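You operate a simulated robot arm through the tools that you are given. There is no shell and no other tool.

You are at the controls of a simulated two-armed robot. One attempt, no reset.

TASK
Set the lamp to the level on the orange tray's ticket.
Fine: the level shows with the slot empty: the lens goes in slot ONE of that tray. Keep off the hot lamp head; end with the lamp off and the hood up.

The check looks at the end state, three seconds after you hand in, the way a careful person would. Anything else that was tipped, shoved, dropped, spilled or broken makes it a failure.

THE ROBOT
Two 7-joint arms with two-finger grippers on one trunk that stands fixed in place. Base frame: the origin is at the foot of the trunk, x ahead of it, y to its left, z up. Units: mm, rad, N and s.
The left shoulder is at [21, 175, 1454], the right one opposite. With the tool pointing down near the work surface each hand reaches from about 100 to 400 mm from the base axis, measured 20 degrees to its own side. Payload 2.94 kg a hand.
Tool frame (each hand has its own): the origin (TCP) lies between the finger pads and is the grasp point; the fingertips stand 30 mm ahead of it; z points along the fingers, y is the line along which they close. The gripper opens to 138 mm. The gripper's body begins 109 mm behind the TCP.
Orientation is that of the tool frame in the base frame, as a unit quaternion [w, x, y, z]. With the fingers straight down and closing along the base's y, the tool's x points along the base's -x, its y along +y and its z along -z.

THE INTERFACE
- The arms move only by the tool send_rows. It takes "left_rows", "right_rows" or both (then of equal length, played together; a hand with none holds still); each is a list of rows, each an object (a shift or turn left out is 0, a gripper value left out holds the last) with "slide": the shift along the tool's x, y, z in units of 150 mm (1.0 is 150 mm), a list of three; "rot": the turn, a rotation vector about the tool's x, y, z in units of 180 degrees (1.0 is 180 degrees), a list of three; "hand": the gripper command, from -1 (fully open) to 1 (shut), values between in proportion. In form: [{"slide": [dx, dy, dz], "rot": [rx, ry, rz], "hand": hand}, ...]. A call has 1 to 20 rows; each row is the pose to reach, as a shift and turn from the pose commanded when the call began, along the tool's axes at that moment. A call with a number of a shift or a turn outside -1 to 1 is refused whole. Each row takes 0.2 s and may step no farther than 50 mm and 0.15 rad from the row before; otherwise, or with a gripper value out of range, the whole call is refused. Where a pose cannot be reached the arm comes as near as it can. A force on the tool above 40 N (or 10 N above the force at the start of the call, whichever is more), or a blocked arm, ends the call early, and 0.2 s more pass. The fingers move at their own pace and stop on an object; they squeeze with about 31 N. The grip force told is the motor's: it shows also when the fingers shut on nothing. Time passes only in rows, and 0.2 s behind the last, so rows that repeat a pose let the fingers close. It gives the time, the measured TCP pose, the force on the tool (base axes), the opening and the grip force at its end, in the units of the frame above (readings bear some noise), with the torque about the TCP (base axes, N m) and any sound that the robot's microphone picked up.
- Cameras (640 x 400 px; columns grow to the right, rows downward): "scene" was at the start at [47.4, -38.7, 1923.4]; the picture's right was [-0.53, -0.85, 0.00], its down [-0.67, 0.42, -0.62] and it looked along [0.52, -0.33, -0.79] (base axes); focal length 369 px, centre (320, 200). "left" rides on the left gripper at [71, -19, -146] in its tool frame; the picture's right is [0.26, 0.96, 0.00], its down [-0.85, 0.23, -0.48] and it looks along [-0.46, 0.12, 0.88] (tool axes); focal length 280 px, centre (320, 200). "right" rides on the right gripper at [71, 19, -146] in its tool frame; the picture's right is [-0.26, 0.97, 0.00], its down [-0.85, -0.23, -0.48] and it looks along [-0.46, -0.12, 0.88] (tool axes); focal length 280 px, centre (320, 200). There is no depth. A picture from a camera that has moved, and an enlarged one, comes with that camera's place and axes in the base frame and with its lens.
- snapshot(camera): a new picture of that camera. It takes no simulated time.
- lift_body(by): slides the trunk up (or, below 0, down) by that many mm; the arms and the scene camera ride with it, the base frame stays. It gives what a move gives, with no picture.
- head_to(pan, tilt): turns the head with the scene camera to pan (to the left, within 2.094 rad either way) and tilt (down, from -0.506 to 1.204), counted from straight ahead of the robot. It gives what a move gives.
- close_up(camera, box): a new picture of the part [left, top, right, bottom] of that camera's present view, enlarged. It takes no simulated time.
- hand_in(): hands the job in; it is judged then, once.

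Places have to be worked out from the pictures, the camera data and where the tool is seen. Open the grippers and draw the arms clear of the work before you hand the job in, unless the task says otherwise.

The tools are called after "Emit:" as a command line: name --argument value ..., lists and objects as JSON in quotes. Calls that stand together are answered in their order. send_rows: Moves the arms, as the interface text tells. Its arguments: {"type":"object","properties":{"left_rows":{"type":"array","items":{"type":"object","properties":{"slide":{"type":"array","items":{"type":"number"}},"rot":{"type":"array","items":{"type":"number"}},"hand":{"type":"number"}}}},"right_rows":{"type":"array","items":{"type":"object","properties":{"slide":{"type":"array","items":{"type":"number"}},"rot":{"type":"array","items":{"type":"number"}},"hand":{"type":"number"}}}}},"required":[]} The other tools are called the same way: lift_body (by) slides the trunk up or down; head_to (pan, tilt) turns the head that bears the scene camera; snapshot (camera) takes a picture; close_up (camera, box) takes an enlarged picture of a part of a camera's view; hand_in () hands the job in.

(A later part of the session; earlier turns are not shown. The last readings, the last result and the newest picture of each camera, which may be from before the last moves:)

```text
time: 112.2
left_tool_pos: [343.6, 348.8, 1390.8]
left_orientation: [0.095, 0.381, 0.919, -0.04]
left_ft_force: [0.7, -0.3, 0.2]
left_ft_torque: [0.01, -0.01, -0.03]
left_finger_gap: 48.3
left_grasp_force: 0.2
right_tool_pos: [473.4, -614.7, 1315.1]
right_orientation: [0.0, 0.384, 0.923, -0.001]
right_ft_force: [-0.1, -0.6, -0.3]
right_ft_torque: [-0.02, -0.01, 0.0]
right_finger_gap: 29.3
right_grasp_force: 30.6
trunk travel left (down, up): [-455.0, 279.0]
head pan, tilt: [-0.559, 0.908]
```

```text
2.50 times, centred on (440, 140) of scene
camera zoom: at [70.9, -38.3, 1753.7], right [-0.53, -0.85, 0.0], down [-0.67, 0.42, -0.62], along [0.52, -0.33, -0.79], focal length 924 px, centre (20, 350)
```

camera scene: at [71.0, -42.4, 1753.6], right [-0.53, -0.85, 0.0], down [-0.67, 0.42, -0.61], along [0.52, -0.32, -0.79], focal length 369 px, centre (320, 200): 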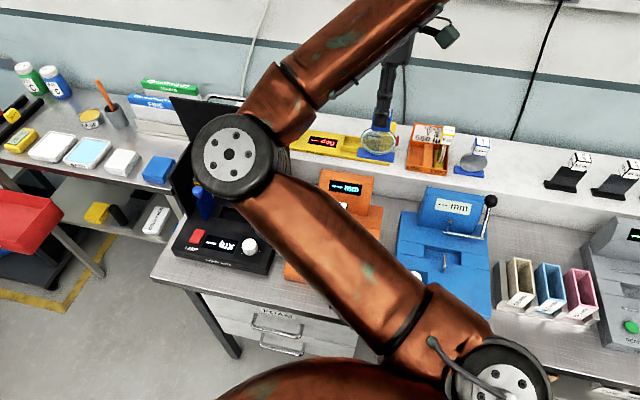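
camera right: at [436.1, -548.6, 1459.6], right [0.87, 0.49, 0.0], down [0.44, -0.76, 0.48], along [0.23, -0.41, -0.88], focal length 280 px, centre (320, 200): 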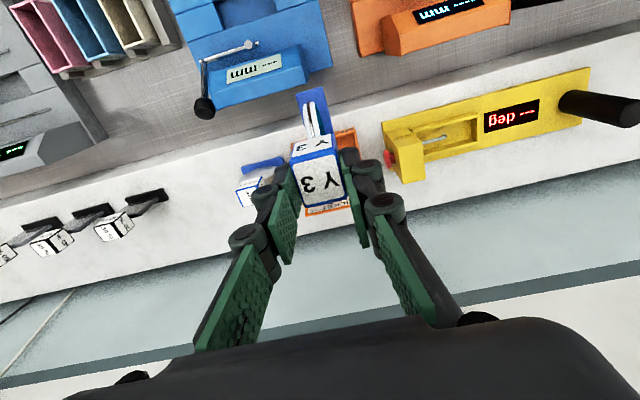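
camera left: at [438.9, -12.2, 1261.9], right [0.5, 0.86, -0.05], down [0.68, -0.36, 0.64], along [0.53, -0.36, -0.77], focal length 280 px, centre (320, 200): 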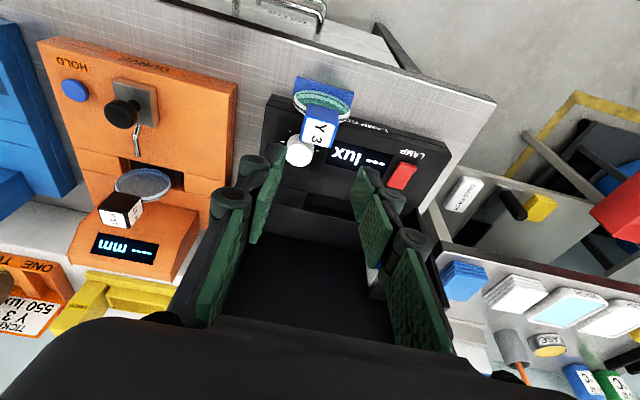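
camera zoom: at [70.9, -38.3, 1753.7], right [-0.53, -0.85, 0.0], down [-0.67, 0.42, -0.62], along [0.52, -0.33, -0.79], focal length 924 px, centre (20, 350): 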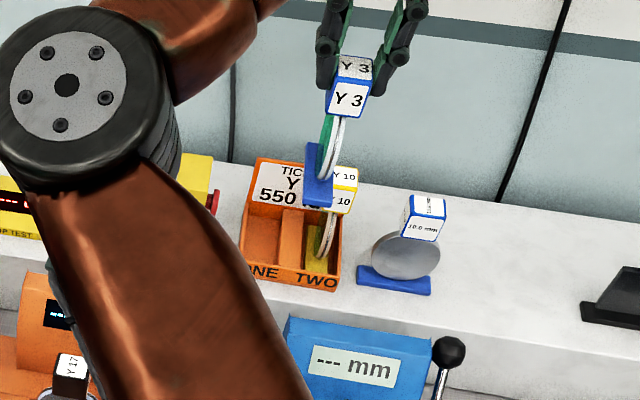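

The lens is now oriented with its foot in depth, upright, matching Y 10. I move it over slot ONE (u≈-75, v≈877), still high.

Emit:
send_rows --right_rows '[{"slide": [-0.24, 0.06, 0]}, {"slide": [-0.48, 0.12, 0]}, {"slide": [-0.717, 0.166, 0]}]'

Emit:
send_rows --right_rows '[{"slide": [0, 0, 0.25]}, {"slide": [0, 0, 0.5]}, {"slide": [0, 0, 0.75]}]'

Emit:
snapshot --camera "right"

Emit:
close_up --camera "scene" --box '[360, 60, 520, 220]'

```text
time: 113.0
left_tool_pos: [343.2, 347.2, 1390.2]
left_orientation: [0.095, 0.382, 0.918, -0.04]
left_ft_force: [-0.2, 0.1, -0.4]
left_ft_torque: [0.05, -0.02, 0.01]
left_finger_gap: 48.3
left_grasp_force: 0.0
right_tool_pos: [566.5, -673.7, 1313.0]
right_orientation: [0.0, 0.385, 0.923, 0.001]
right_ft_force: [0.3, -0.3, -1.3]
right_ft_torque: [0.03, -0.02, 0.02]
right_finger_gap: 29.0
right_grasp_force: 31.1
trunk travel left (down, up): [-455.0, 279.0]
head pan, tilt: [-0.559, 0.908]
```

```text
time: 113.8
left_tool_pos: [344.3, 350.2, 1390.5]
left_orientation: [0.094, 0.381, 0.919, -0.041]
left_ft_force: [0.8, 0.4, -1.3]
left_ft_torque: [-0.01, 0.01, -0.02]
left_finger_gap: 48.7
left_grasp_force: 0.0
right_tool_pos: [566.1, -673.4, 1200.3]
right_orientation: [0.0, 0.384, 0.923, -0.001]
right_ft_force: [0.3, 0.2, -0.6]
right_ft_torque: [-0.03, -0.01, -0.01]
right_finger_gap: 29.0
right_grasp_force: 31.2
trunk travel left (down, up): [-455.0, 279.0]
head pan, tilt: [-0.559, 0.908]
```

```text
taken
camera right: at [529.2, -607.9, 1344.8], right [0.87, 0.5, 0.0], down [0.44, -0.76, 0.48], along [0.24, -0.41, -0.88], focal length 280 px, centre (320, 200)
```

right: 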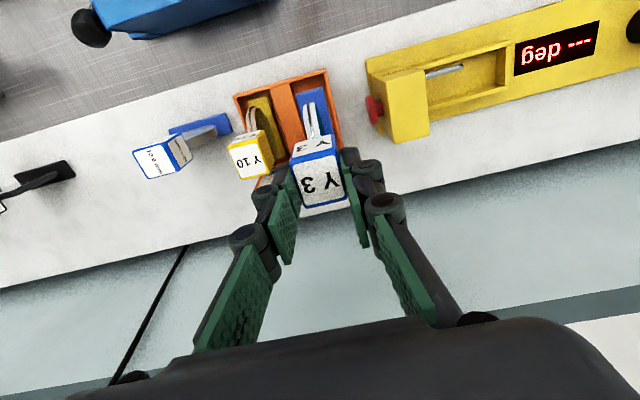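

```text
2.50 times, centred on (440, 140) of scene
camera zoom: at [72.1, -38.2, 1753.6], right [-0.53, -0.85, 0.0], down [-0.67, 0.42, -0.62], along [0.52, -0.33, -0.79], focal length 924 px, centre (20, 350)
```

zoom: 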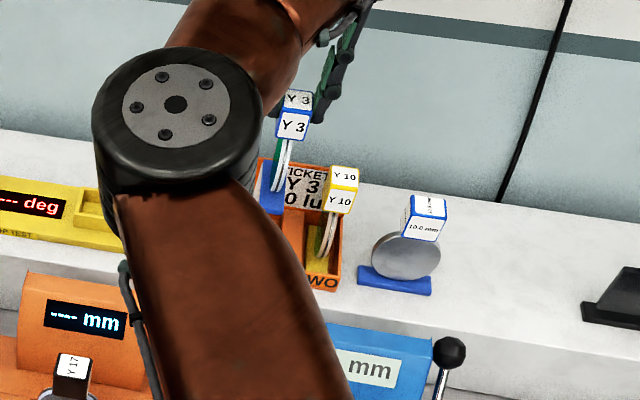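

The foot hangs over slot ONE. I take a close look at the alignment.

Emit:
close_up --camera "right" --box '[220, 50, 360, 190]'

Emit:
close_up --camera "scene" --box '[410, 80, 470, 140]'

```text
2.86 times, centred on (290, 120) of right
camera zoom: at [529.2, -607.9, 1344.8], right [0.87, 0.5, 0.0], down [0.44, -0.76, 0.48], along [0.24, -0.41, -0.88], focal length 801 px, centre (406, 429)
```

zoom: 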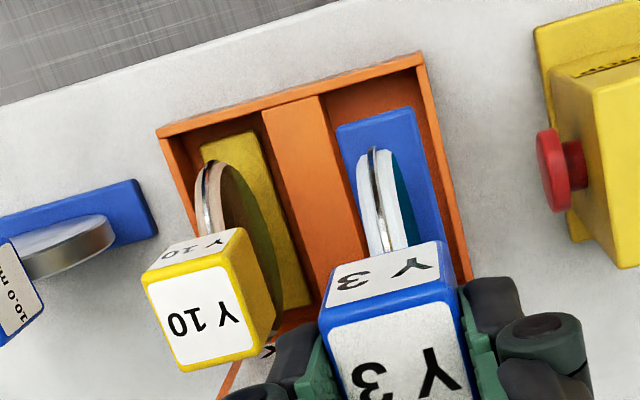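

```text
6.67 times, centred on (440, 110) of scene
camera zoom: at [72.1, -38.2, 1753.6], right [-0.53, -0.85, 0.0], down [-0.67, 0.42, -0.62], along [0.52, -0.33, -0.79], focal length 2463 px, centre (-480, 800)
```

zoom: 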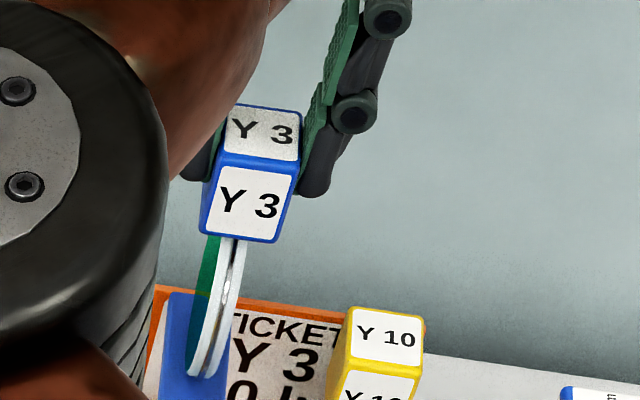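

Foot and slot are parallel; the foot should shift about 1.5 mm toward slot TWO to be central. I adjust and lower 45 mm, to just around the rim.

Emit:
send_rows --right_rows '[{"slide": [0, -0.01, 0.1]}, {"slide": [0, -0.01, 0.2]}, {"slide": [0, -0.01, 0.3]}]'

Emit:
close_up --camera "right" --box '[220, 40, 360, 180]'

Emit:
close_up --camera "scene" --box '[400, 80, 480, 160]'

```text
time: 114.6
left_tool_pos: [343.6, 349.2, 1391.1]
left_orientation: [0.094, 0.382, 0.919, -0.04]
left_ft_force: [0.3, -0.9, 0.1]
left_ft_torque: [0.0, 0.02, 0.0]
left_finger_gap: 48.2
left_grasp_force: 0.2
right_tool_pos: [564.5, -675.2, 1155.0]
right_orientation: [-0.001, 0.383, 0.924, -0.001]
right_ft_force: [0.0, 0.1, -0.5]
right_ft_torque: [0.0, 0.01, 0.02]
right_finger_gap: 29.2
right_grasp_force: 30.5
trunk travel left (down, up): [-455.0, 279.0]
head pan, tilt: [-0.559, 0.908]
```

```text
2.86 times, centred on (290, 110) of right
camera zoom: at [526.9, -610.4, 1300.5], right [0.87, 0.5, 0.0], down [0.44, -0.76, 0.48], along [0.24, -0.41, -0.88], focal length 801 px, centre (406, 457)
```

zoom: 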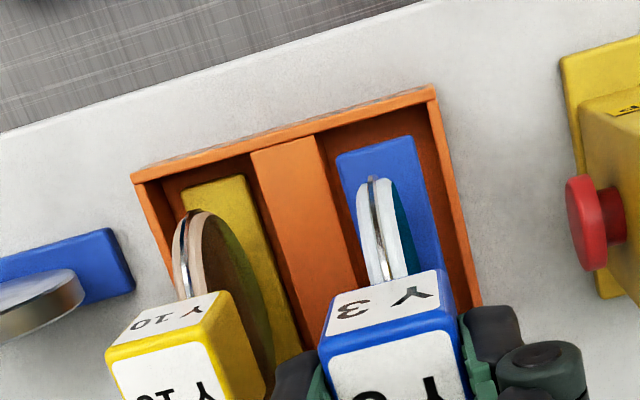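

```text
5.00 times, centred on (440, 120) of scene
camera zoom: at [71.1, -38.6, 1753.7], right [-0.53, -0.85, 0.0], down [-0.67, 0.42, -0.62], along [0.52, -0.33, -0.79], focal length 1847 px, centre (-280, 600)
```

zoom: 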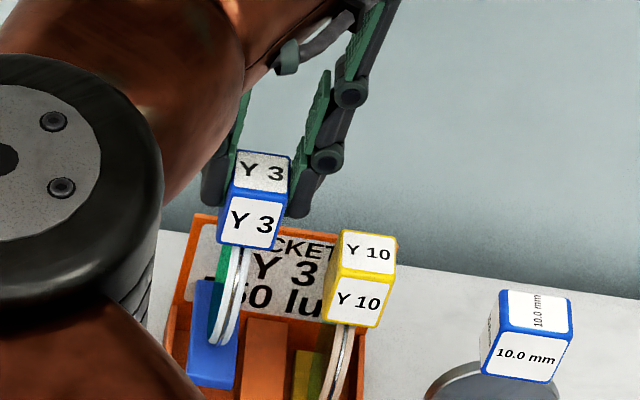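

Alignment is good. I lower another 28 mm into the slot.

Emit:
send_rows --right_rows '[{"slide": [0, 0, 0.07]}, {"slide": [0, 0, 0.13]}, {"slide": [0, 0, 0.187]}]'

Emit:
close_up --camera "right" --box '[220, 40, 360, 180]'

Emit:
close_up --camera "scene" --box '[400, 90, 480, 170]'

```text
time: 115.4
left_tool_pos: [343.0, 350.0, 1391.6]
left_orientation: [0.095, 0.381, 0.919, -0.041]
left_ft_force: [0.2, 0.0, -0.2]
left_ft_torque: [0.01, -0.03, 0.01]
left_finger_gap: 48.0
left_grasp_force: 0.0
right_tool_pos: [564.3, -674.0, 1126.0]
right_orientation: [0.0, 0.384, 0.923, 0.0]
right_ft_force: [0.1, 0.6, -0.7]
right_ft_torque: [0.0, -0.01, 0.06]
right_finger_gap: 29.0
right_grasp_force: 31.0
trunk travel left (down, up): [-455.0, 279.0]
head pan, tilt: [-0.559, 0.908]
```

```text
2.86 times, centred on (290, 110) of right
camera zoom: at [527.3, -609.7, 1272.0], right [0.87, 0.5, 0.0], down [0.44, -0.76, 0.48], along [0.24, -0.41, -0.88], focal length 801 px, centre (406, 457)
```

zoom: 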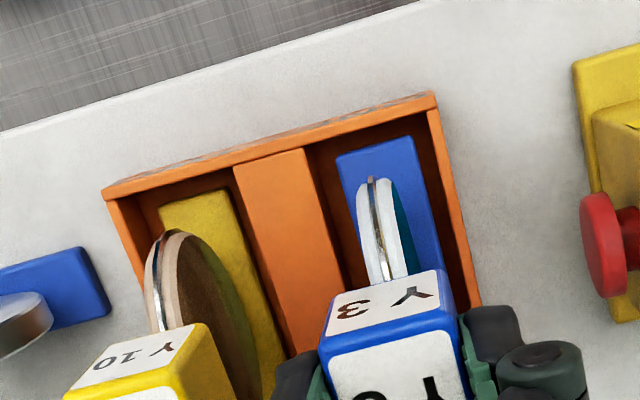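

```text
5.00 times, centred on (440, 130) of scene
camera zoom: at [71.1, -38.6, 1753.7], right [-0.53, -0.85, 0.0], down [-0.67, 0.42, -0.62], along [0.52, -0.33, -0.79], focal length 1847 px, centre (-280, 550)
```

zoom: 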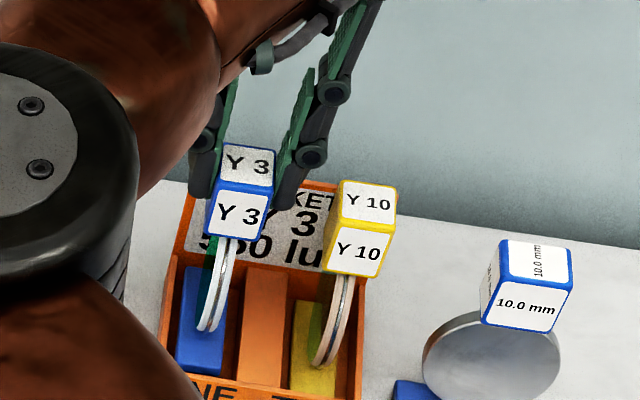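

By comparison with Y 10, about 15 mm remain. I lower 10 mm, then go in 3 mm steps.

Emit:
send_rows --right_rows '[{"slide": [0, 0, 0.033]}, {"slide": [0, 0, 0.067]}]'

```text
time: 116.0
left_tool_pos: [343.0, 350.1, 1390.9]
left_orientation: [0.094, 0.382, 0.919, -0.04]
left_ft_force: [0.3, -0.5, 0.4]
left_ft_torque: [-0.01, 0.0, -0.01]
left_finger_gap: 48.2
left_grasp_force: 0.1
right_tool_pos: [564.8, -673.0, 1117.5]
right_orientation: [-0.001, 0.383, 0.924, 0.0]
right_ft_force: [0.6, 0.3, -0.7]
right_ft_torque: [0.0, 0.0, 0.05]
right_finger_gap: 28.9
right_grasp_force: 31.4
trunk travel left (down, up): [-455.0, 279.0]
head pan, tilt: [-0.559, 0.908]
```

No contact yet at z≈1117; I go 4 mm further.

Emit:
send_rows --right_rows '[{"slide": [0, 0, 0.015]}, {"slide": [0, 0, 0.027]}]'

```text
time: 116.6
left_tool_pos: [342.0, 350.0, 1390.9]
left_orientation: [0.095, 0.381, 0.919, -0.041]
left_ft_force: [-0.6, 0.5, 0.1]
left_ft_torque: [0.01, -0.01, 0.03]
left_finger_gap: 48.6
left_grasp_force: 0.0
right_tool_pos: [564.1, -672.1, 1113.3]
right_orientation: [0.0, 0.383, 0.924, 0.0]
right_ft_force: [0.3, 0.0, 0.2]
right_ft_torque: [-0.03, 0.0, -0.01]
right_finger_gap: 29.1
right_grasp_force: 31.4
trunk travel left (down, up): [-455.0, 279.0]
head pan, tilt: [-0.559, 0.908]
```

Still free at z≈1113; another 4 mm.

Emit:
send_rows --right_rows '[{"slide": [0, 0, 0.015]}, {"slide": [0, 0, 0.027]}]'

Emit:
close_up --camera "scene" --box '[400, 90, 480, 170]'

```text
time: 117.2
left_tool_pos: [342.0, 351.0, 1389.1]
left_orientation: [0.096, 0.381, 0.919, -0.039]
left_ft_force: [-0.3, -0.3, 0.2]
left_ft_torque: [-0.02, 0.03, 0.01]
left_finger_gap: 48.1
left_grasp_force: 0.0
right_tool_pos: [565.5, -672.7, 1114.4]
right_orientation: [0.002, 0.383, 0.924, 0.0]
right_ft_force: [-0.3, -1.1, 14.3]
right_ft_torque: [0.39, 0.47, 0.03]
right_finger_gap: 28.9
right_grasp_force: 30.9
trunk travel left (down, up): [-455.0, 279.0]
head pan, tilt: [-0.559, 0.908]
```

```text
5.00 times, centred on (440, 130) of scene
camera zoom: at [69.5, -36.7, 1754.0], right [-0.53, -0.85, 0.0], down [-0.67, 0.42, -0.62], along [0.52, -0.33, -0.79], focal length 1847 px, centre (-280, 550)
```

zoom: 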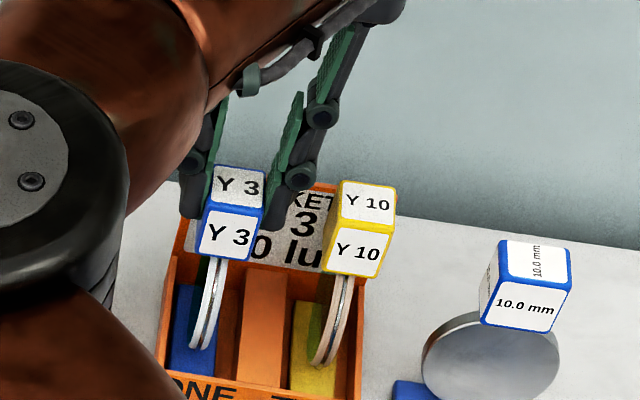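

Contact: 14 N, at the front end of the foot, with the tag level matching Y 10. I check the foot in the slot from the right camera.

Emit:
close_up --camera "right" --box '[220, 40, 360, 180]'

Emit:
snapshot --camera "right"

```text
2.86 times, centred on (290, 110) of right
camera zoom: at [527.3, -607.3, 1258.2], right [0.87, 0.5, 0.0], down [0.44, -0.76, 0.48], along [0.24, -0.42, -0.88], focal length 801 px, centre (406, 457)
```

zoom: 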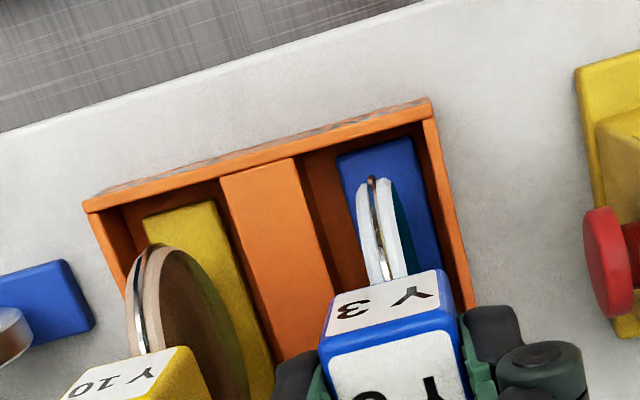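

```text
taken
camera right: at [527.3, -607.3, 1258.2], right [0.87, 0.5, 0.0], down [0.44, -0.76, 0.48], along [0.24, -0.42, -0.88], focal length 280 px, centre (320, 200)
```

right: 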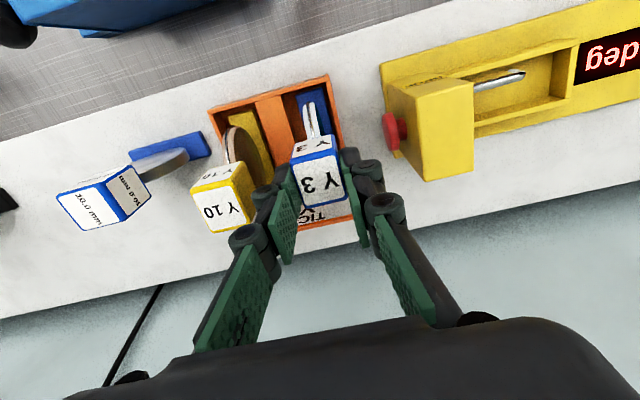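

The foot's front end is a bit close to the front wall. I lift 4 mm, shift 3 mm toward the back and lower again.

Emit:
send_rows --right_rows '[{"slide": [0, 0, -0.035]}, {"slide": [-0.022, 0, -0.035]}, {"slide": [-0.022, 0, -0.01]}]'

Emit:
close_up --camera "right" --box '[220, 40, 360, 180]'

```text
time: 118.0
left_tool_pos: [341.8, 349.6, 1390.4]
left_orientation: [0.095, 0.381, 0.919, -0.041]
left_ft_force: [-0.1, -0.1, 0.3]
left_ft_torque: [-0.02, 0.02, 0.01]
left_finger_gap: 48.4
left_grasp_force: 0.0
right_tool_pos: [568.2, -675.7, 1112.4]
right_orientation: [0.001, 0.384, 0.924, -0.001]
right_ft_force: [-0.5, -1.2, 10.2]
right_ft_torque: [0.25, 0.35, -0.02]
right_finger_gap: 29.1
right_grasp_force: 30.5
trunk travel left (down, up): [-455.0, 279.0]
head pan, tilt: [-0.559, 0.908]
```

```text
2.86 times, centred on (290, 110) of right
camera zoom: at [530.1, -610.3, 1258.2], right [0.87, 0.5, 0.0], down [0.44, -0.76, 0.48], along [0.24, -0.42, -0.88], focal length 801 px, centre (406, 457)
```

zoom: 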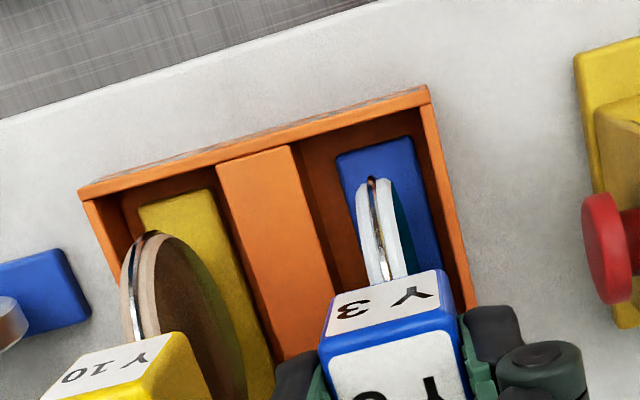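

Now the foot is clear of the walls and its front bottom edge rests on the floor. I press 3 mm more so the lens squares up in the grip, then read.

Emit:
send_rows --right_rows '[{"slide": [0, 0, 0.01]}, {"slide": [0, 0, 0.02]}, {"slide": [0, 0, 0.02]}]'

Emit:
close_up --camera "scene" --box '[400, 90, 480, 170]'

```text
time: 118.8
left_tool_pos: [340.4, 350.5, 1389.9]
left_orientation: [0.096, 0.381, 0.919, -0.041]
left_ft_force: [0.1, -0.6, 0.2]
left_ft_torque: [0.02, -0.01, 0.02]
left_finger_gap: 48.4
left_grasp_force: 0.1
right_tool_pos: [566.8, -674.3, 1111.2]
right_orientation: [0.002, 0.384, 0.923, -0.001]
right_ft_force: [2.6, -4.9, 22.6]
right_ft_torque: [-0.25, -0.06, 0.03]
right_finger_gap: 29.3
right_grasp_force: 31.1
trunk travel left (down, up): [-455.0, 279.0]
head pan, tilt: [-0.559, 0.908]
```

```text
5.00 times, centred on (440, 130) of scene
camera zoom: at [69.0, -36.3, 1753.9], right [-0.53, -0.85, 0.0], down [-0.67, 0.42, -0.62], along [0.52, -0.33, -0.79], focal length 1847 px, centre (-280, 550)
```

zoom: 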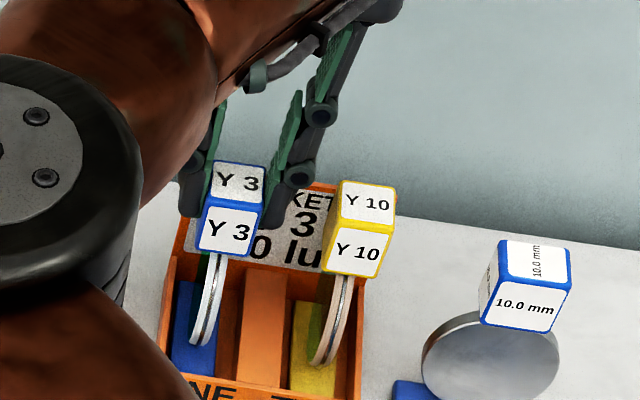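

The torque vanished, so the foot now sits flat on the slot floor. I ease up 2 mm and open the fingers just enough to release.

Emit:
send_rows --right_rows '[{"slide": [0, 0, -0.014]}, {"slide": [0, 0, -0.014]}, {"slide": [0, 0, -0.014], "hand": 0.43}, {"slide": [0, 0, -0.014]}, {"slide": [0, 0, -0.014]}]'

Emit:
close_up --camera "right" --box '[180, 60, 400, 240]'

Emit:
close_up --camera "scene" --box '[400, 90, 480, 170]'

```text
time: 120.0
left_tool_pos: [342.2, 348.9, 1390.5]
left_orientation: [0.094, 0.381, 0.919, -0.04]
left_ft_force: [-0.4, -0.7, 0.1]
left_ft_torque: [0.0, 0.0, 0.01]
left_finger_gap: 48.7
left_grasp_force: 0.0
right_tool_pos: [568.5, -675.3, 1112.0]
right_orientation: [0.0, 0.383, 0.924, 0.001]
right_ft_force: [-0.3, 0.8, 0.3]
right_ft_torque: [0.0, 0.0, 0.04]
right_finger_gap: 39.1
right_grasp_force: 0.1
trunk travel left (down, up): [-455.0, 279.0]
head pan, tilt: [-0.559, 0.908]
```

```text
2.22 times, centred on (290, 150) of right
camera zoom: at [531.6, -610.5, 1256.2], right [0.87, 0.5, 0.0], down [0.44, -0.76, 0.48], along [0.23, -0.41, -0.88], focal length 623 px, centre (387, 311)
```

zoom: 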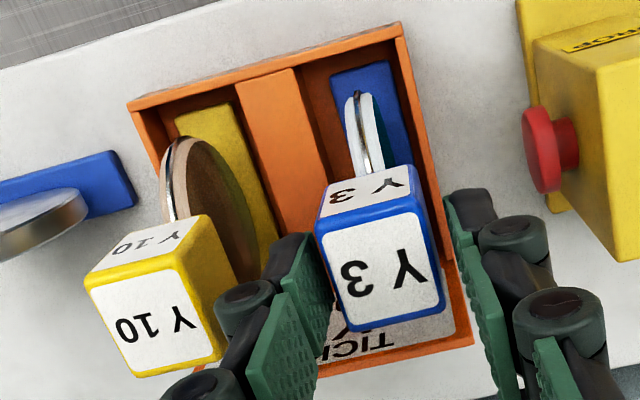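

```text
5.00 times, centred on (440, 130) of scene
camera zoom: at [71.1, -38.7, 1753.6], right [-0.53, -0.85, 0.0], down [-0.67, 0.42, -0.62], along [0.52, -0.33, -0.79], focal length 1847 px, centre (-280, 550)
```

zoom: 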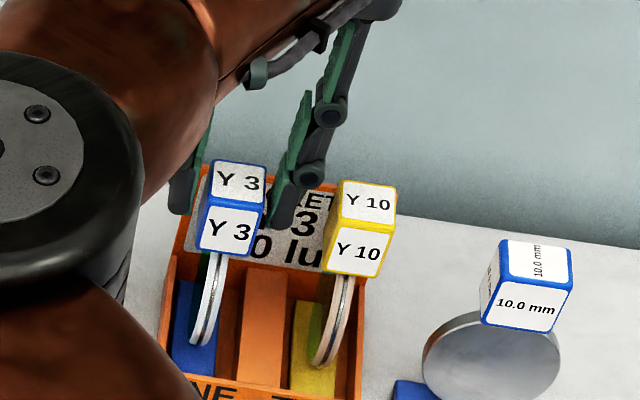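

The lens stands in slot ONE, free of the fingers. I lift the right hand straight up.

Emit:
send_rows --right_rows '[{"slide": [0, 0, -0.07]}, {"slide": [0, 0, -0.15]}, {"slide": [0, 0, -0.3]}, {"slide": [0, 0, -0.55]}, {"slide": [0, 0, -0.8]}]'

Emit:
snapshot --camera "right"

Emit:
close_up --camera "scene" --box '[380, 80, 520, 200]'

```text
time: 121.2
left_tool_pos: [340.9, 349.2, 1391.3]
left_orientation: [0.095, 0.382, 0.919, -0.039]
left_ft_force: [-0.4, -0.3, 0.6]
left_ft_torque: [-0.01, 0.02, 0.02]
left_finger_gap: 48.0
left_grasp_force: 0.2
right_tool_pos: [566.3, -674.9, 1231.4]
right_orientation: [0.001, 0.382, 0.924, 0.0]
right_ft_force: [0.0, -0.2, 0.2]
right_ft_torque: [-0.02, -0.02, -0.04]
right_finger_gap: 39.2
right_grasp_force: 0.0
trunk travel left (down, up): [-455.0, 279.0]
head pan, tilt: [-0.559, 0.908]
```

```text
taken
camera right: at [528.9, -610.3, 1375.7], right [0.87, 0.5, 0.0], down [0.44, -0.76, 0.48], along [0.24, -0.41, -0.88], focal length 280 px, centre (320, 200)
```

right: 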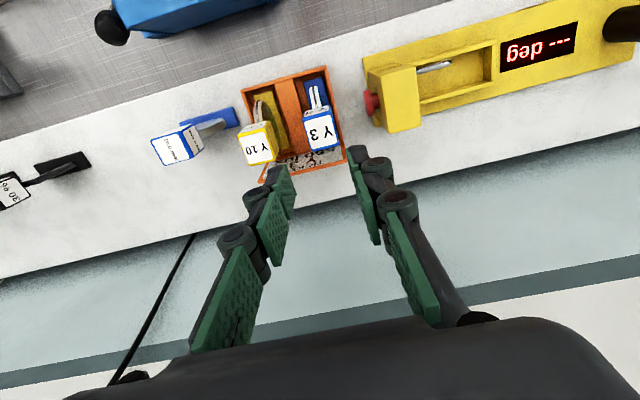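

```text
3.33 times, centred on (450, 140) of scene
camera zoom: at [69.8, -38.3, 1753.8], right [-0.53, -0.85, 0.0], down [-0.67, 0.42, -0.62], along [0.52, -0.33, -0.79], focal length 1232 px, centre (-113, 400)
```

zoom: 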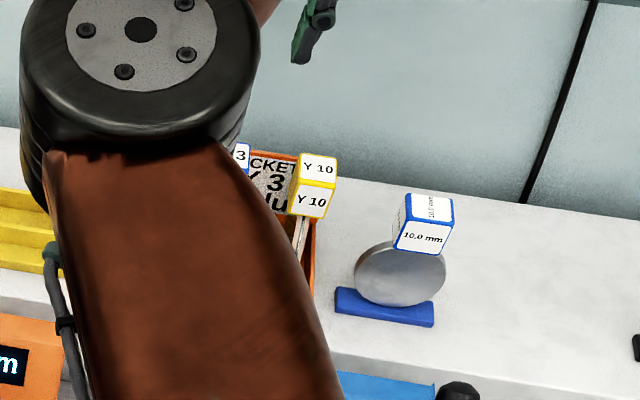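

The lens is standing properly in slot ONE. I draw the right hand back a little, and straighten the left hand and bring it toward the lamp panel for the knob and switch.

Emit:
send_rows --right_rows '[{"slide": [0.25, -0.05, -0.1]}, {"slide": [0.5, -0.1, -0.15]}, {"slide": [0.7, -0.2, -0.15]}]' --left_rows '[{"rot": [0, 0.0333, 0]}, {"rot": [0, 0.0667, 0]}, {"rot": [0, 0.0667, 0]}]'

Emit:
send_rows --left_rows '[{"slide": [-0.25, -0.05, 0.12], "hand": 1.0}, {"slide": [-0.5, -0.1, 0.24]}, {"slide": [-0.75, -0.15, 0.36]}, {"slide": [-1.0, -0.2, 0.48]}]'

Emit:
send_rows --left_rows '[{"slide": [-0.25, -0.05, 0.12]}, {"slide": [-0.5, -0.1, 0.24]}, {"slide": [-0.75, -0.15, 0.36]}, {"slide": [-1.0, -0.2, 0.48]}]'

Emit:
snapshot --camera "left"

Emit:
snapshot --camera "scene"

```text
time: 122.0
left_tool_pos: [341.3, 349.8, 1390.0]
left_orientation: [-0.002, 0.383, 0.924, -0.001]
left_ft_force: [-0.2, -0.5, 0.1]
left_ft_torque: [-0.05, -0.06, 0.01]
left_finger_gap: 48.2
left_grasp_force: 0.0
right_tool_pos: [472.9, -621.6, 1254.7]
right_orientation: [0.001, 0.383, 0.924, 0.0]
right_ft_force: [-0.7, -0.3, -0.3]
right_ft_torque: [-0.03, -0.02, -0.02]
right_finger_gap: 39.3
right_grasp_force: 0.1
trunk travel left (down, up): [-455.0, 279.0]
head pan, tilt: [-0.559, 0.908]
```

```text
time: 123.0
left_tool_pos: [429.4, 221.5, 1318.1]
left_orientation: [-0.002, 0.383, 0.924, -0.001]
left_ft_force: [-0.1, 0.0, 0.1]
left_ft_torque: [0.01, 0.07, 0.0]
left_finger_gap: 0.1
left_grasp_force: 28.2
right_tool_pos: [475.4, -622.6, 1251.6]
right_orientation: [-0.001, 0.383, 0.924, -0.001]
right_ft_force: [0.3, -0.1, -0.6]
right_ft_torque: [-0.02, 0.06, 0.02]
right_finger_gap: 39.2
right_grasp_force: 0.1
trunk travel left (down, up): [-455.0, 279.0]
head pan, tilt: [-0.559, 0.908]
```

```text
time: 124.0
left_tool_pos: [458.9, 179.2, 1282.4]
left_orientation: [-0.001, 0.383, 0.924, -0.001]
left_ft_force: [0.1, 0.1, -0.6]
left_ft_torque: [0.0, 0.06, 0.0]
left_finger_gap: 0.1
left_grasp_force: 28.3
left hand out of reach, approached as far as the arm can: row 2, 3, 4
right_tool_pos: [474.4, -623.7, 1252.2]
right_orientation: [-0.002, 0.384, 0.924, 0.0]
right_ft_force: [-0.4, 0.8, -0.3]
right_ft_torque: [0.02, 0.04, -0.01]
right_finger_gap: 39.2
right_grasp_force: 0.0
trunk travel left (down, up): [-455.0, 279.0]
head pan, tilt: [-0.559, 0.908]
```

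```text
taken
camera left: at [397.0, 215.6, 1427.4], right [0.5, 0.87, 0.0], down [0.76, -0.44, 0.47], along [0.41, -0.24, -0.88], focal length 280 px, centre (320, 200)
```

left: 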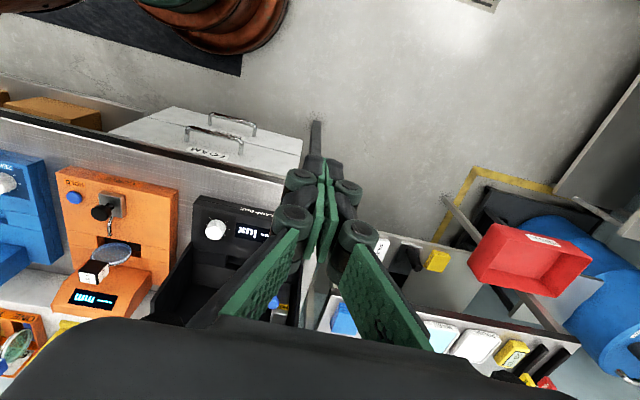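

```text
taken
camera scene: at [72.8, -39.0, 1753.6], right [-0.53, -0.85, 0.0], down [-0.67, 0.42, -0.61], along [0.52, -0.33, -0.79], focal length 369 px, centre (320, 200)
```

scene: 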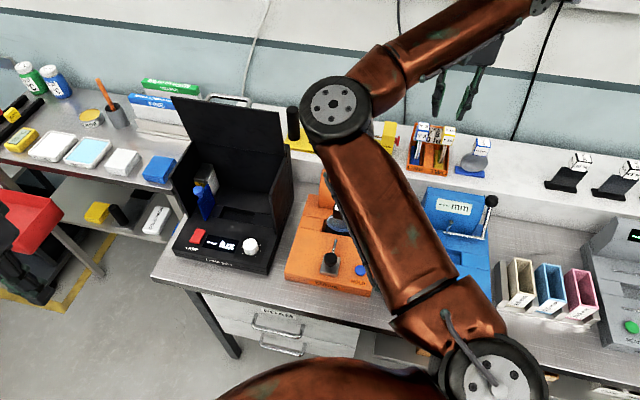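

The left arm needs a slightly higher path. I raise it 50 mm and go forward as before.

Emit:
send_rows --left_rows '[{"slide": [0, -0.1, -0.3]}, {"slide": [-0.2, -0.3, -0.35]}, {"slide": [-0.45, -0.4, -0.25]}, {"slide": [-0.7, -0.45, -0.15]}, {"slide": [-0.95, -0.45, -0.1]}]'

Emit:
snapshot --camera "left"

```text
time: 125.2
left_tool_pos: [449.4, 176.2, 1293.8]
left_orientation: [-0.001, 0.384, 0.923, 0.0]
left_ft_force: [0.0, 0.7, -1.2]
left_ft_torque: [-0.01, -0.01, 0.0]
left_finger_gap: 0.3
left_grasp_force: 28.4
left hand out of reach, approached as far as the arm can: row 1, 2, 3, 4, 5
right_tool_pos: [473.3, -623.2, 1253.0]
right_orientation: [0.0, 0.384, 0.923, 0.0]
right_ft_force: [-0.9, -0.1, -0.5]
right_ft_torque: [-0.01, 0.01, 0.04]
right_finger_gap: 39.2
right_grasp_force: 0.0
trunk travel left (down, up): [-455.0, 279.0]
head pan, tilt: [-0.559, 0.908]
```

```text
taken
camera left: at [387.2, 212.9, 1439.8], right [0.5, 0.87, 0.0], down [0.76, -0.44, 0.47], along [0.41, -0.24, -0.88], focal length 280 px, centre (320, 200)
```

left: 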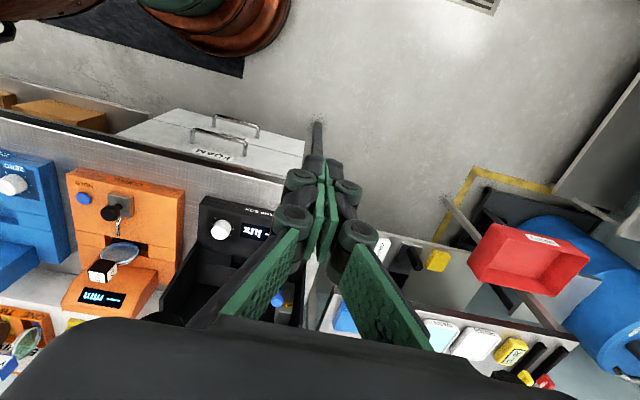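

The arm sits at an inner limit there. I go up first by 90 mm, then forward.

Emit:
send_rows --left_rows '[{"slide": [0.1, 0.1, -0.2]}, {"slide": [0.1, 0.1, -0.4]}, {"slide": [0.1, 0.1, -0.6]}]'

Emit:
send_rows --left_rows '[{"slide": [-0.25, -0.1, 0]}, {"slide": [-0.5, -0.2, 0]}, {"slide": [-0.75, -0.3, 0]}, {"slide": [-1.0, -0.4, 0]}]'

Emit:
head_to --pan -0.1 --tilt 0.9

Emit:
snapshot --camera "scene"

```text
time: 126.0
left_tool_pos: [449.4, 203.6, 1386.8]
left_orientation: [0.0, 0.382, 0.924, -0.001]
left_ft_force: [-1.0, -0.2, -0.6]
left_ft_torque: [0.0, 0.0, 0.0]
left_finger_gap: 0.1
left_grasp_force: 27.9
left hand out of reach, approached as far as the arm can: row 3
right_tool_pos: [474.9, -623.1, 1253.2]
right_orientation: [0.0, 0.383, 0.924, -0.001]
right_ft_force: [-0.3, 1.4, -0.2]
right_ft_torque: [-0.05, 0.01, 0.03]
right_finger_gap: 39.5
right_grasp_force: 0.1
trunk travel left (down, up): [-455.0, 279.0]
head pan, tilt: [-0.559, 0.908]
```

```text
time: 127.0
left_tool_pos: [446.9, 196.7, 1376.6]
left_orientation: [0.0, 0.383, 0.924, -0.001]
left_ft_force: [-0.1, -0.2, -0.5]
left_ft_torque: [-0.02, 0.0, -0.03]
left_finger_gap: 0.0
left_grasp_force: 29.0
left hand out of reach, approached as far as the arm can: row 1, 2, 3, 4
right_tool_pos: [473.1, -623.7, 1253.1]
right_orientation: [0.0, 0.383, 0.924, -0.001]
right_ft_force: [-0.2, -0.2, 0.3]
right_ft_torque: [-0.02, 0.04, 0.02]
right_finger_gap: 39.0
right_grasp_force: 0.0
trunk travel left (down, up): [-455.0, 279.0]
head pan, tilt: [-0.559, 0.908]
```

```text
time: 127.9
left_tool_pos: [447.1, 195.6, 1377.4]
left_orientation: [-0.001, 0.382, 0.924, 0.0]
left_ft_force: [0.5, 1.1, 0.7]
left_ft_torque: [0.02, -0.01, 0.01]
left_finger_gap: 0.1
left_grasp_force: 27.8
right_tool_pos: [473.3, -624.3, 1252.4]
right_orientation: [0.0, 0.384, 0.923, 0.0]
right_ft_force: [0.3, -0.6, 0.2]
right_ft_torque: [0.01, -0.01, 0.0]
right_finger_gap: 39.2
right_grasp_force: 0.1
trunk travel left (down, up): [-455.0, 279.0]
head pan, tilt: [-0.099, 0.901]
```

```text
taken
camera scene: at [82.4, -6.4, 1754.2], right [-0.1, -0.99, 0.0], down [-0.78, 0.08, -0.62], along [0.62, -0.06, -0.78], focal length 369 px, centre (320, 200)
```

scene: 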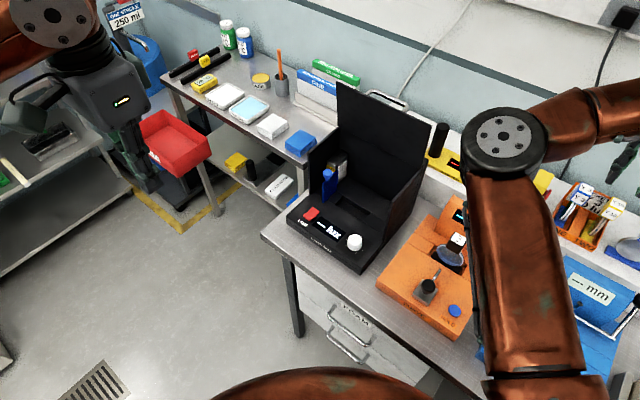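

The left arm's posture has its wrist near a limit at this yaw. I turn the yaw back 45°, then move forward to the lamp.

Emit:
send_rows --left_rows '[{"rot": [0, 0, -0.042]}, {"rot": [0, 0, -0.084]}, {"rot": [0, 0, -0.126]}, {"rot": [0, 0, -0.168]}, {"rot": [0, 0, -0.21]}, {"rot": [0, 0, -0.25]}]'

Emit:
send_rows --left_rows '[{"slide": [-0.12, -0.25, 0]}, {"slide": [-0.24, -0.5, 0]}, {"slide": [-0.36, -0.75, 0]}, {"slide": [-0.48, -1.0, 0]}]'

Emit:
snapshot --camera "scene"

```text
time: 129.3
left_tool_pos: [449.6, 199.2, 1379.4]
left_orientation: [-0.001, -0.002, 1.0, -0.001]
left_ft_force: [0.1, 0.4, 0.1]
left_ft_torque: [0.01, 0.01, -0.01]
left_finger_gap: 0.0
left_grasp_force: 28.2
left hand out of reach, approached as far as the arm can: row 3, 4, 6
right_tool_pos: [473.9, -621.9, 1252.3]
right_orientation: [-0.001, 0.384, 0.923, 0.0]
right_ft_force: [0.5, 0.5, -0.1]
right_ft_torque: [0.01, 0.02, 0.0]
right_finger_gap: 39.2
right_grasp_force: 0.1
trunk travel left (down, up): [-455.0, 279.0]
head pan, tilt: [-0.099, 0.901]
```

```text
time: 130.3
left_tool_pos: [448.4, 198.4, 1380.7]
left_orientation: [0.0, -0.001, 1.0, -0.002]
left_ft_force: [0.0, -0.1, -0.3]
left_ft_torque: [-0.02, 0.04, 0.04]
left_finger_gap: 0.3
left_grasp_force: 28.2
left hand out of reach, approached as far as the arm can: row 1, 2, 3, 4
right_tool_pos: [473.6, -624.1, 1252.6]
right_orientation: [0.0, 0.383, 0.924, 0.0]
right_ft_force: [-0.6, -0.3, -0.3]
right_ft_torque: [0.02, -0.02, 0.05]
right_finger_gap: 39.2
right_grasp_force: 0.1
trunk travel left (down, up): [-455.0, 279.0]
head pan, tilt: [-0.099, 0.901]
```

```text
taken
camera scene: at [82.4, -6.2, 1754.2], right [-0.1, -1.0, 0.0], down [-0.78, 0.08, -0.62], along [0.62, -0.06, -0.78], focal length 369 px, centre (320, 200)
```

scene: 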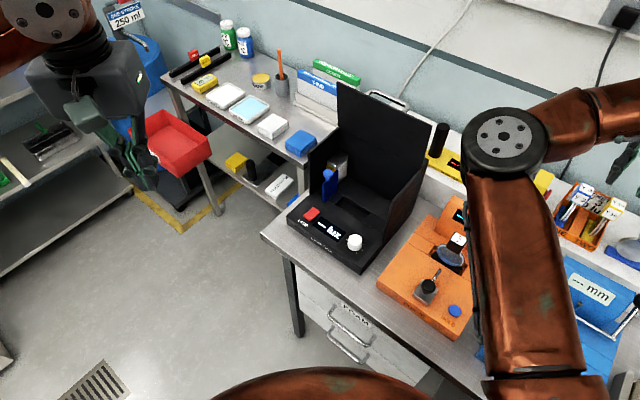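

I look at the left arm's posture by panning the head.

Emit:
head_to --pan 0.5 --tilt 0.6

Emit:
snapshot --camera "scene"

```text
time: 131.3
left_tool_pos: [448.5, 199.2, 1380.4]
left_orientation: [-0.001, -0.001, 1.0, -0.001]
left_ft_force: [1.1, -0.1, -0.2]
left_ft_torque: [-0.01, 0.03, -0.01]
left_finger_gap: 0.1
left_grasp_force: 28.7
right_tool_pos: [474.6, -622.3, 1251.7]
right_orientation: [0.0, 0.383, 0.924, 0.0]
right_ft_force: [-0.3, -1.0, -0.5]
right_ft_torque: [0.02, 0.02, 0.02]
right_finger_gap: 39.3
right_grasp_force: 0.2
trunk travel left (down, up): [-455.0, 279.0]
head pan, tilt: [0.499, 0.6]
```

```text
taken
camera scene: at [84.9, 43.5, 1778.9], right [0.48, -0.88, 0.0], down [-0.5, -0.27, -0.82], along [0.72, 0.39, -0.57], focal length 369 px, centre (320, 200)
```

scene: 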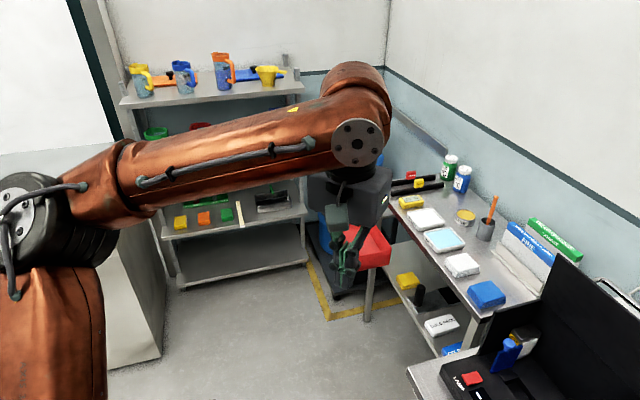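

The left elbow is out to the side and the hand is folded in close. I back the hand out to the earlier good starting point, restore its yaw, and set the trunk as it was for the successful approach.

Emit:
send_rows --left_rows '[{"slide": [0.1, 0.1, -0.05]}, {"slide": [0.2, 0.2, -0.1]}, {"slide": [0.33, 0.34, -0.1]}]'

Emit:
send_rows --left_rows '[{"rot": [0, 0, 0.042]}, {"rot": [0, 0, 0.084]}, {"rot": [0, 0, 0.126]}, {"rot": [0, 0, 0.168]}, {"rot": [0, 0, 0.21]}, {"rot": [0, 0, 0.25]}]'

Emit:
lift_body --by 20

```text
time: 132.1
left_tool_pos: [398.9, 255.7, 1399.5]
left_orientation: [0.0, 0.001, 1.0, 0.0]
left_ft_force: [-0.5, -0.1, 0.4]
left_ft_torque: [-0.02, -0.04, -0.01]
left_finger_gap: 0.0
left_grasp_force: 28.3
right_tool_pos: [473.2, -622.9, 1253.6]
right_orientation: [0.001, 0.384, 0.923, 0.0]
right_ft_force: [0.5, -0.2, 0.3]
right_ft_torque: [0.0, -0.06, 0.01]
right_finger_gap: 39.2
right_grasp_force: 0.1
trunk travel left (down, up): [-455.0, 279.0]
head pan, tilt: [0.499, 0.6]
```

```text
time: 133.5
left_tool_pos: [398.7, 257.7, 1400.2]
left_orientation: [-0.001, 0.384, 0.923, 0.0]
left_ft_force: [-1.1, -0.1, -0.3]
left_ft_torque: [0.0, 0.01, 0.01]
left_finger_gap: 0.1
left_grasp_force: 28.4
right_tool_pos: [473.8, -623.5, 1253.8]
right_orientation: [0.001, 0.384, 0.923, 0.0]
right_ft_force: [0.7, 0.2, -0.1]
right_ft_torque: [-0.01, 0.0, -0.03]
right_finger_gap: 39.4
right_grasp_force: 0.1
trunk travel left (down, up): [-455.0, 279.0]
head pan, tilt: [0.499, 0.6]
```

```text
time: 134.2
left_tool_pos: [399.2, 257.4, 1422.1]
left_orientation: [-0.002, 0.384, 0.923, 0.0]
left_ft_force: [0.4, 0.0, -0.3]
left_ft_torque: [0.0, 0.08, -0.02]
left_finger_gap: 0.0
left_grasp_force: 28.0
right_tool_pos: [472.6, -621.1, 1273.9]
right_orientation: [-0.001, 0.383, 0.924, -0.001]
right_ft_force: [-0.7, -0.3, -0.4]
right_ft_torque: [-0.01, 0.05, 0.02]
right_finger_gap: 39.4
right_grasp_force: 0.0
trunk travel left (down, up): [-475.0, 259.0]
head pan, tilt: [0.499, 0.6]
```

I repeat the earlier successful forward path.

Emit:
send_rows --left_rows '[{"slide": [-0.25, -0.12, 0.16]}, {"slide": [-0.5, -0.23, 0.33]}, {"slide": [-0.75, -0.34, 0.5]}, {"slide": [-1.0, -0.44, 0.66]}]'

Emit:
head_to --pan -0.4 --tilt 0.9

Emit:
snapshot --camera "scene"

```text
time: 135.2
left_tool_pos: [429.5, 166.1, 1338.5]
left_orientation: [0.001, 0.383, 0.924, 0.0]
left_ft_force: [1.1, 0.4, -0.4]
left_ft_torque: [0.01, -0.03, 0.02]
left_finger_gap: 0.0
left_grasp_force: 28.1
left hand out of reach, approached as far as the arm can: row 3, 4
right_tool_pos: [471.6, -622.6, 1273.6]
right_orientation: [0.0, 0.383, 0.924, -0.001]
right_ft_force: [0.8, 0.1, 1.0]
right_ft_torque: [-0.01, -0.03, -0.01]
right_finger_gap: 39.2
right_grasp_force: 0.0
trunk travel left (down, up): [-475.0, 259.0]
head pan, tilt: [0.499, 0.6]
```

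```text
time: 136.4
left_tool_pos: [428.4, 166.7, 1339.6]
left_orientation: [0.0, 0.384, 0.923, -0.001]
left_ft_force: [0.5, -0.1, -0.3]
left_ft_torque: [0.04, 0.0, 0.01]
left_finger_gap: 0.1
left_grasp_force: 28.2
right_tool_pos: [473.4, -621.7, 1272.7]
right_orientation: [0.0, 0.384, 0.923, 0.0]
right_ft_force: [0.5, -0.9, 0.5]
right_ft_torque: [0.0, 0.03, 0.01]
right_finger_gap: 39.3
right_grasp_force: 0.1
trunk travel left (down, up): [-475.0, 259.0]
head pan, tilt: [-0.4, 0.901]
```

```text
taken
camera scene: at [71.7, -28.0, 1774.2], right [-0.39, -0.92, 0.0], down [-0.72, 0.3, -0.62], along [0.57, -0.24, -0.78], focal length 369 px, centre (320, 200)
```

scene: 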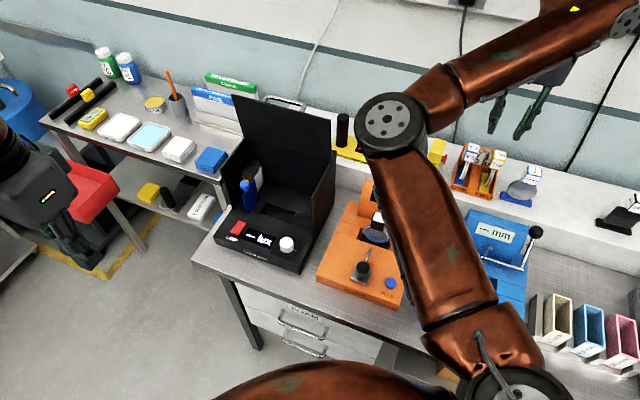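

It stops at the same inner limit. I extend the arm forward first (away from the shoulder) and then swing across.

Emit:
send_rows --left_rows '[{"slide": [-0.05, 0.2, -0.2]}, {"slide": [-0.15, 0.4, -0.35]}, {"slide": [-0.35, 0.6, -0.4]}, {"slide": [-0.55, 0.8, -0.4]}, {"slide": [-0.75, 0.95, -0.4]}]'

Emit:
send_rows --left_rows '[{"slide": [-0.2, 0.1, 0]}, {"slide": [-0.45, 0.0, 0]}, {"slide": [-0.7, -0.1, 0]}, {"slide": [-0.9, -0.3, 0]}]'

Emit:
snapshot --camera "scene"

```text
time: 137.6
left_tool_pos: [514.2, 271.5, 1388.3]
left_orientation: [-0.001, 0.384, 0.923, 0.002]
left_ft_force: [-1.0, -0.9, 0.5]
left_ft_torque: [0.05, -0.05, 0.03]
left_finger_gap: 0.0
left_grasp_force: 28.4
left hand out of reach, approached as far as the arm can: row 1, 2, 3, 4, 5
right_tool_pos: [470.5, -623.0, 1274.4]
right_orientation: [0.0, 0.384, 0.924, 0.001]
right_ft_force: [-1.4, -0.4, -0.6]
right_ft_torque: [0.05, -0.05, 0.02]
right_finger_gap: 39.3
right_grasp_force: 0.0
trunk travel left (down, up): [-475.0, 259.0]
head pan, tilt: [-0.4, 0.901]
```

```text
time: 138.6
left_tool_pos: [519.0, 265.6, 1366.3]
left_orientation: [0.0, 0.382, 0.924, -0.001]
left_ft_force: [-0.3, -0.2, -1.1]
left_ft_torque: [0.0, 0.0, 0.0]
left_finger_gap: 0.2
left_grasp_force: 28.4
left hand out of reach, approached as far as the arm can: row 1, 2, 3, 4
right_tool_pos: [471.2, -620.8, 1273.6]
right_orientation: [0.0, 0.382, 0.924, 0.0]
right_ft_force: [-0.1, -0.3, 0.4]
right_ft_torque: [-0.02, 0.0, -0.02]
right_finger_gap: 39.5
right_grasp_force: 0.0
trunk travel left (down, up): [-475.0, 259.0]
head pan, tilt: [-0.4, 0.901]
```

```text
taken
camera scene: at [71.4, -27.0, 1774.2], right [-0.39, -0.92, 0.0], down [-0.72, 0.3, -0.62], along [0.57, -0.24, -0.78], focal length 369 px, centre (320, 200)
```

scene: 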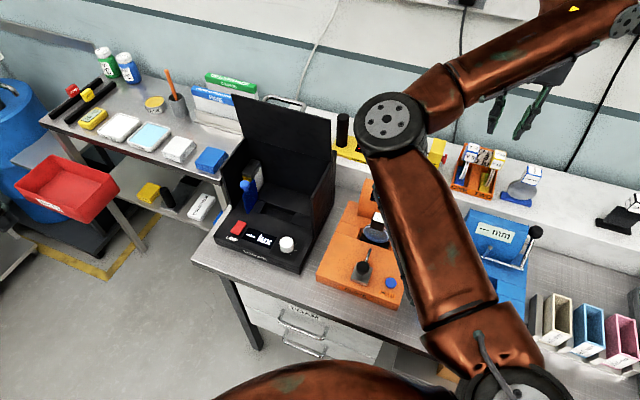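

The posture changed while the arm was folded. I test whether turning the wrist the other way frees the swing to the right.

Emit:
send_rows --left_rows '[{"rot": [0, 0, -0.045]}, {"rot": [0, 0, -0.09]}, {"rot": [0, 0, -0.135]}, {"rot": [0, 0, -0.18]}, {"rot": [0, 0, -0.225]}, {"rot": [0, 0, -0.27]}, {"rot": [0, 0, -0.315]}, {"rot": [0, 0, -0.36]}, {"rot": [0, 0, -0.405]}, {"rot": [0, 0, -0.45]}, {"rot": [0, 0, -0.49]}]'

Emit:
send_rows --left_rows '[{"slide": [0.18, 0.18, 0]}, {"slide": [0.36, 0.36, 0]}]'

Emit:
send_rows --left_rows '[{"slide": [0.2, -0.2, 0]}, {"slide": [0.4, -0.4, 0]}]'

```text
time: 141.0
left_tool_pos: [514.5, 260.7, 1372.1]
left_orientation: [-0.001, -0.371, 0.929, 0.0]
left_ft_force: [-0.4, -0.6, -0.3]
left_ft_torque: [-0.01, -0.02, -0.01]
left_finger_gap: 0.0
left_grasp_force: 28.3
left hand out of reach, approached as far as the arm can: row 2, 4, 7, 9
right_tool_pos: [472.9, -621.1, 1274.2]
right_orientation: [0.001, 0.383, 0.924, 0.0]
right_ft_force: [-0.3, -0.4, -1.0]
right_ft_torque: [-0.03, -0.01, -0.05]
right_finger_gap: 39.4
right_grasp_force: 0.1
trunk travel left (down, up): [-475.0, 259.0]
head pan, tilt: [-0.4, 0.901]
```

```text
time: 141.6
left_tool_pos: [436.4, 261.8, 1370.8]
left_orientation: [-0.002, -0.368, 0.93, 0.0]
left_ft_force: [0.2, -1.0, 0.0]
left_ft_torque: [0.02, -0.04, -0.05]
left_finger_gap: 0.1
left_grasp_force: 28.4
right_tool_pos: [469.7, -622.0, 1274.8]
right_orientation: [0.0, 0.384, 0.924, 0.0]
right_ft_force: [-0.4, -0.3, -0.1]
right_ft_torque: [0.04, -0.04, -0.02]
right_finger_gap: 39.3
right_grasp_force: 0.1
trunk travel left (down, up): [-475.0, 259.0]
head pan, tilt: [-0.4, 0.901]
```

```text
time: 142.2
left_tool_pos: [442.0, 186.3, 1370.0]
left_orientation: [-0.002, -0.37, 0.929, 0.001]
left_ft_force: [0.7, 0.4, -0.3]
left_ft_torque: [-0.03, 0.06, 0.0]
left_finger_gap: 0.2
left_grasp_force: 28.2
left hand out of reach, approached as far as the arm can: row 2
right_tool_pos: [475.9, -620.2, 1272.2]
right_orientation: [-0.002, 0.382, 0.924, -0.002]
right_ft_force: [0.8, 0.4, 0.3]
right_ft_torque: [-0.06, 0.11, 0.01]
right_finger_gap: 39.0
right_grasp_force: 0.0
trunk travel left (down, up): [-475.0, 259.0]
head pan, tilt: [-0.4, 0.901]
```

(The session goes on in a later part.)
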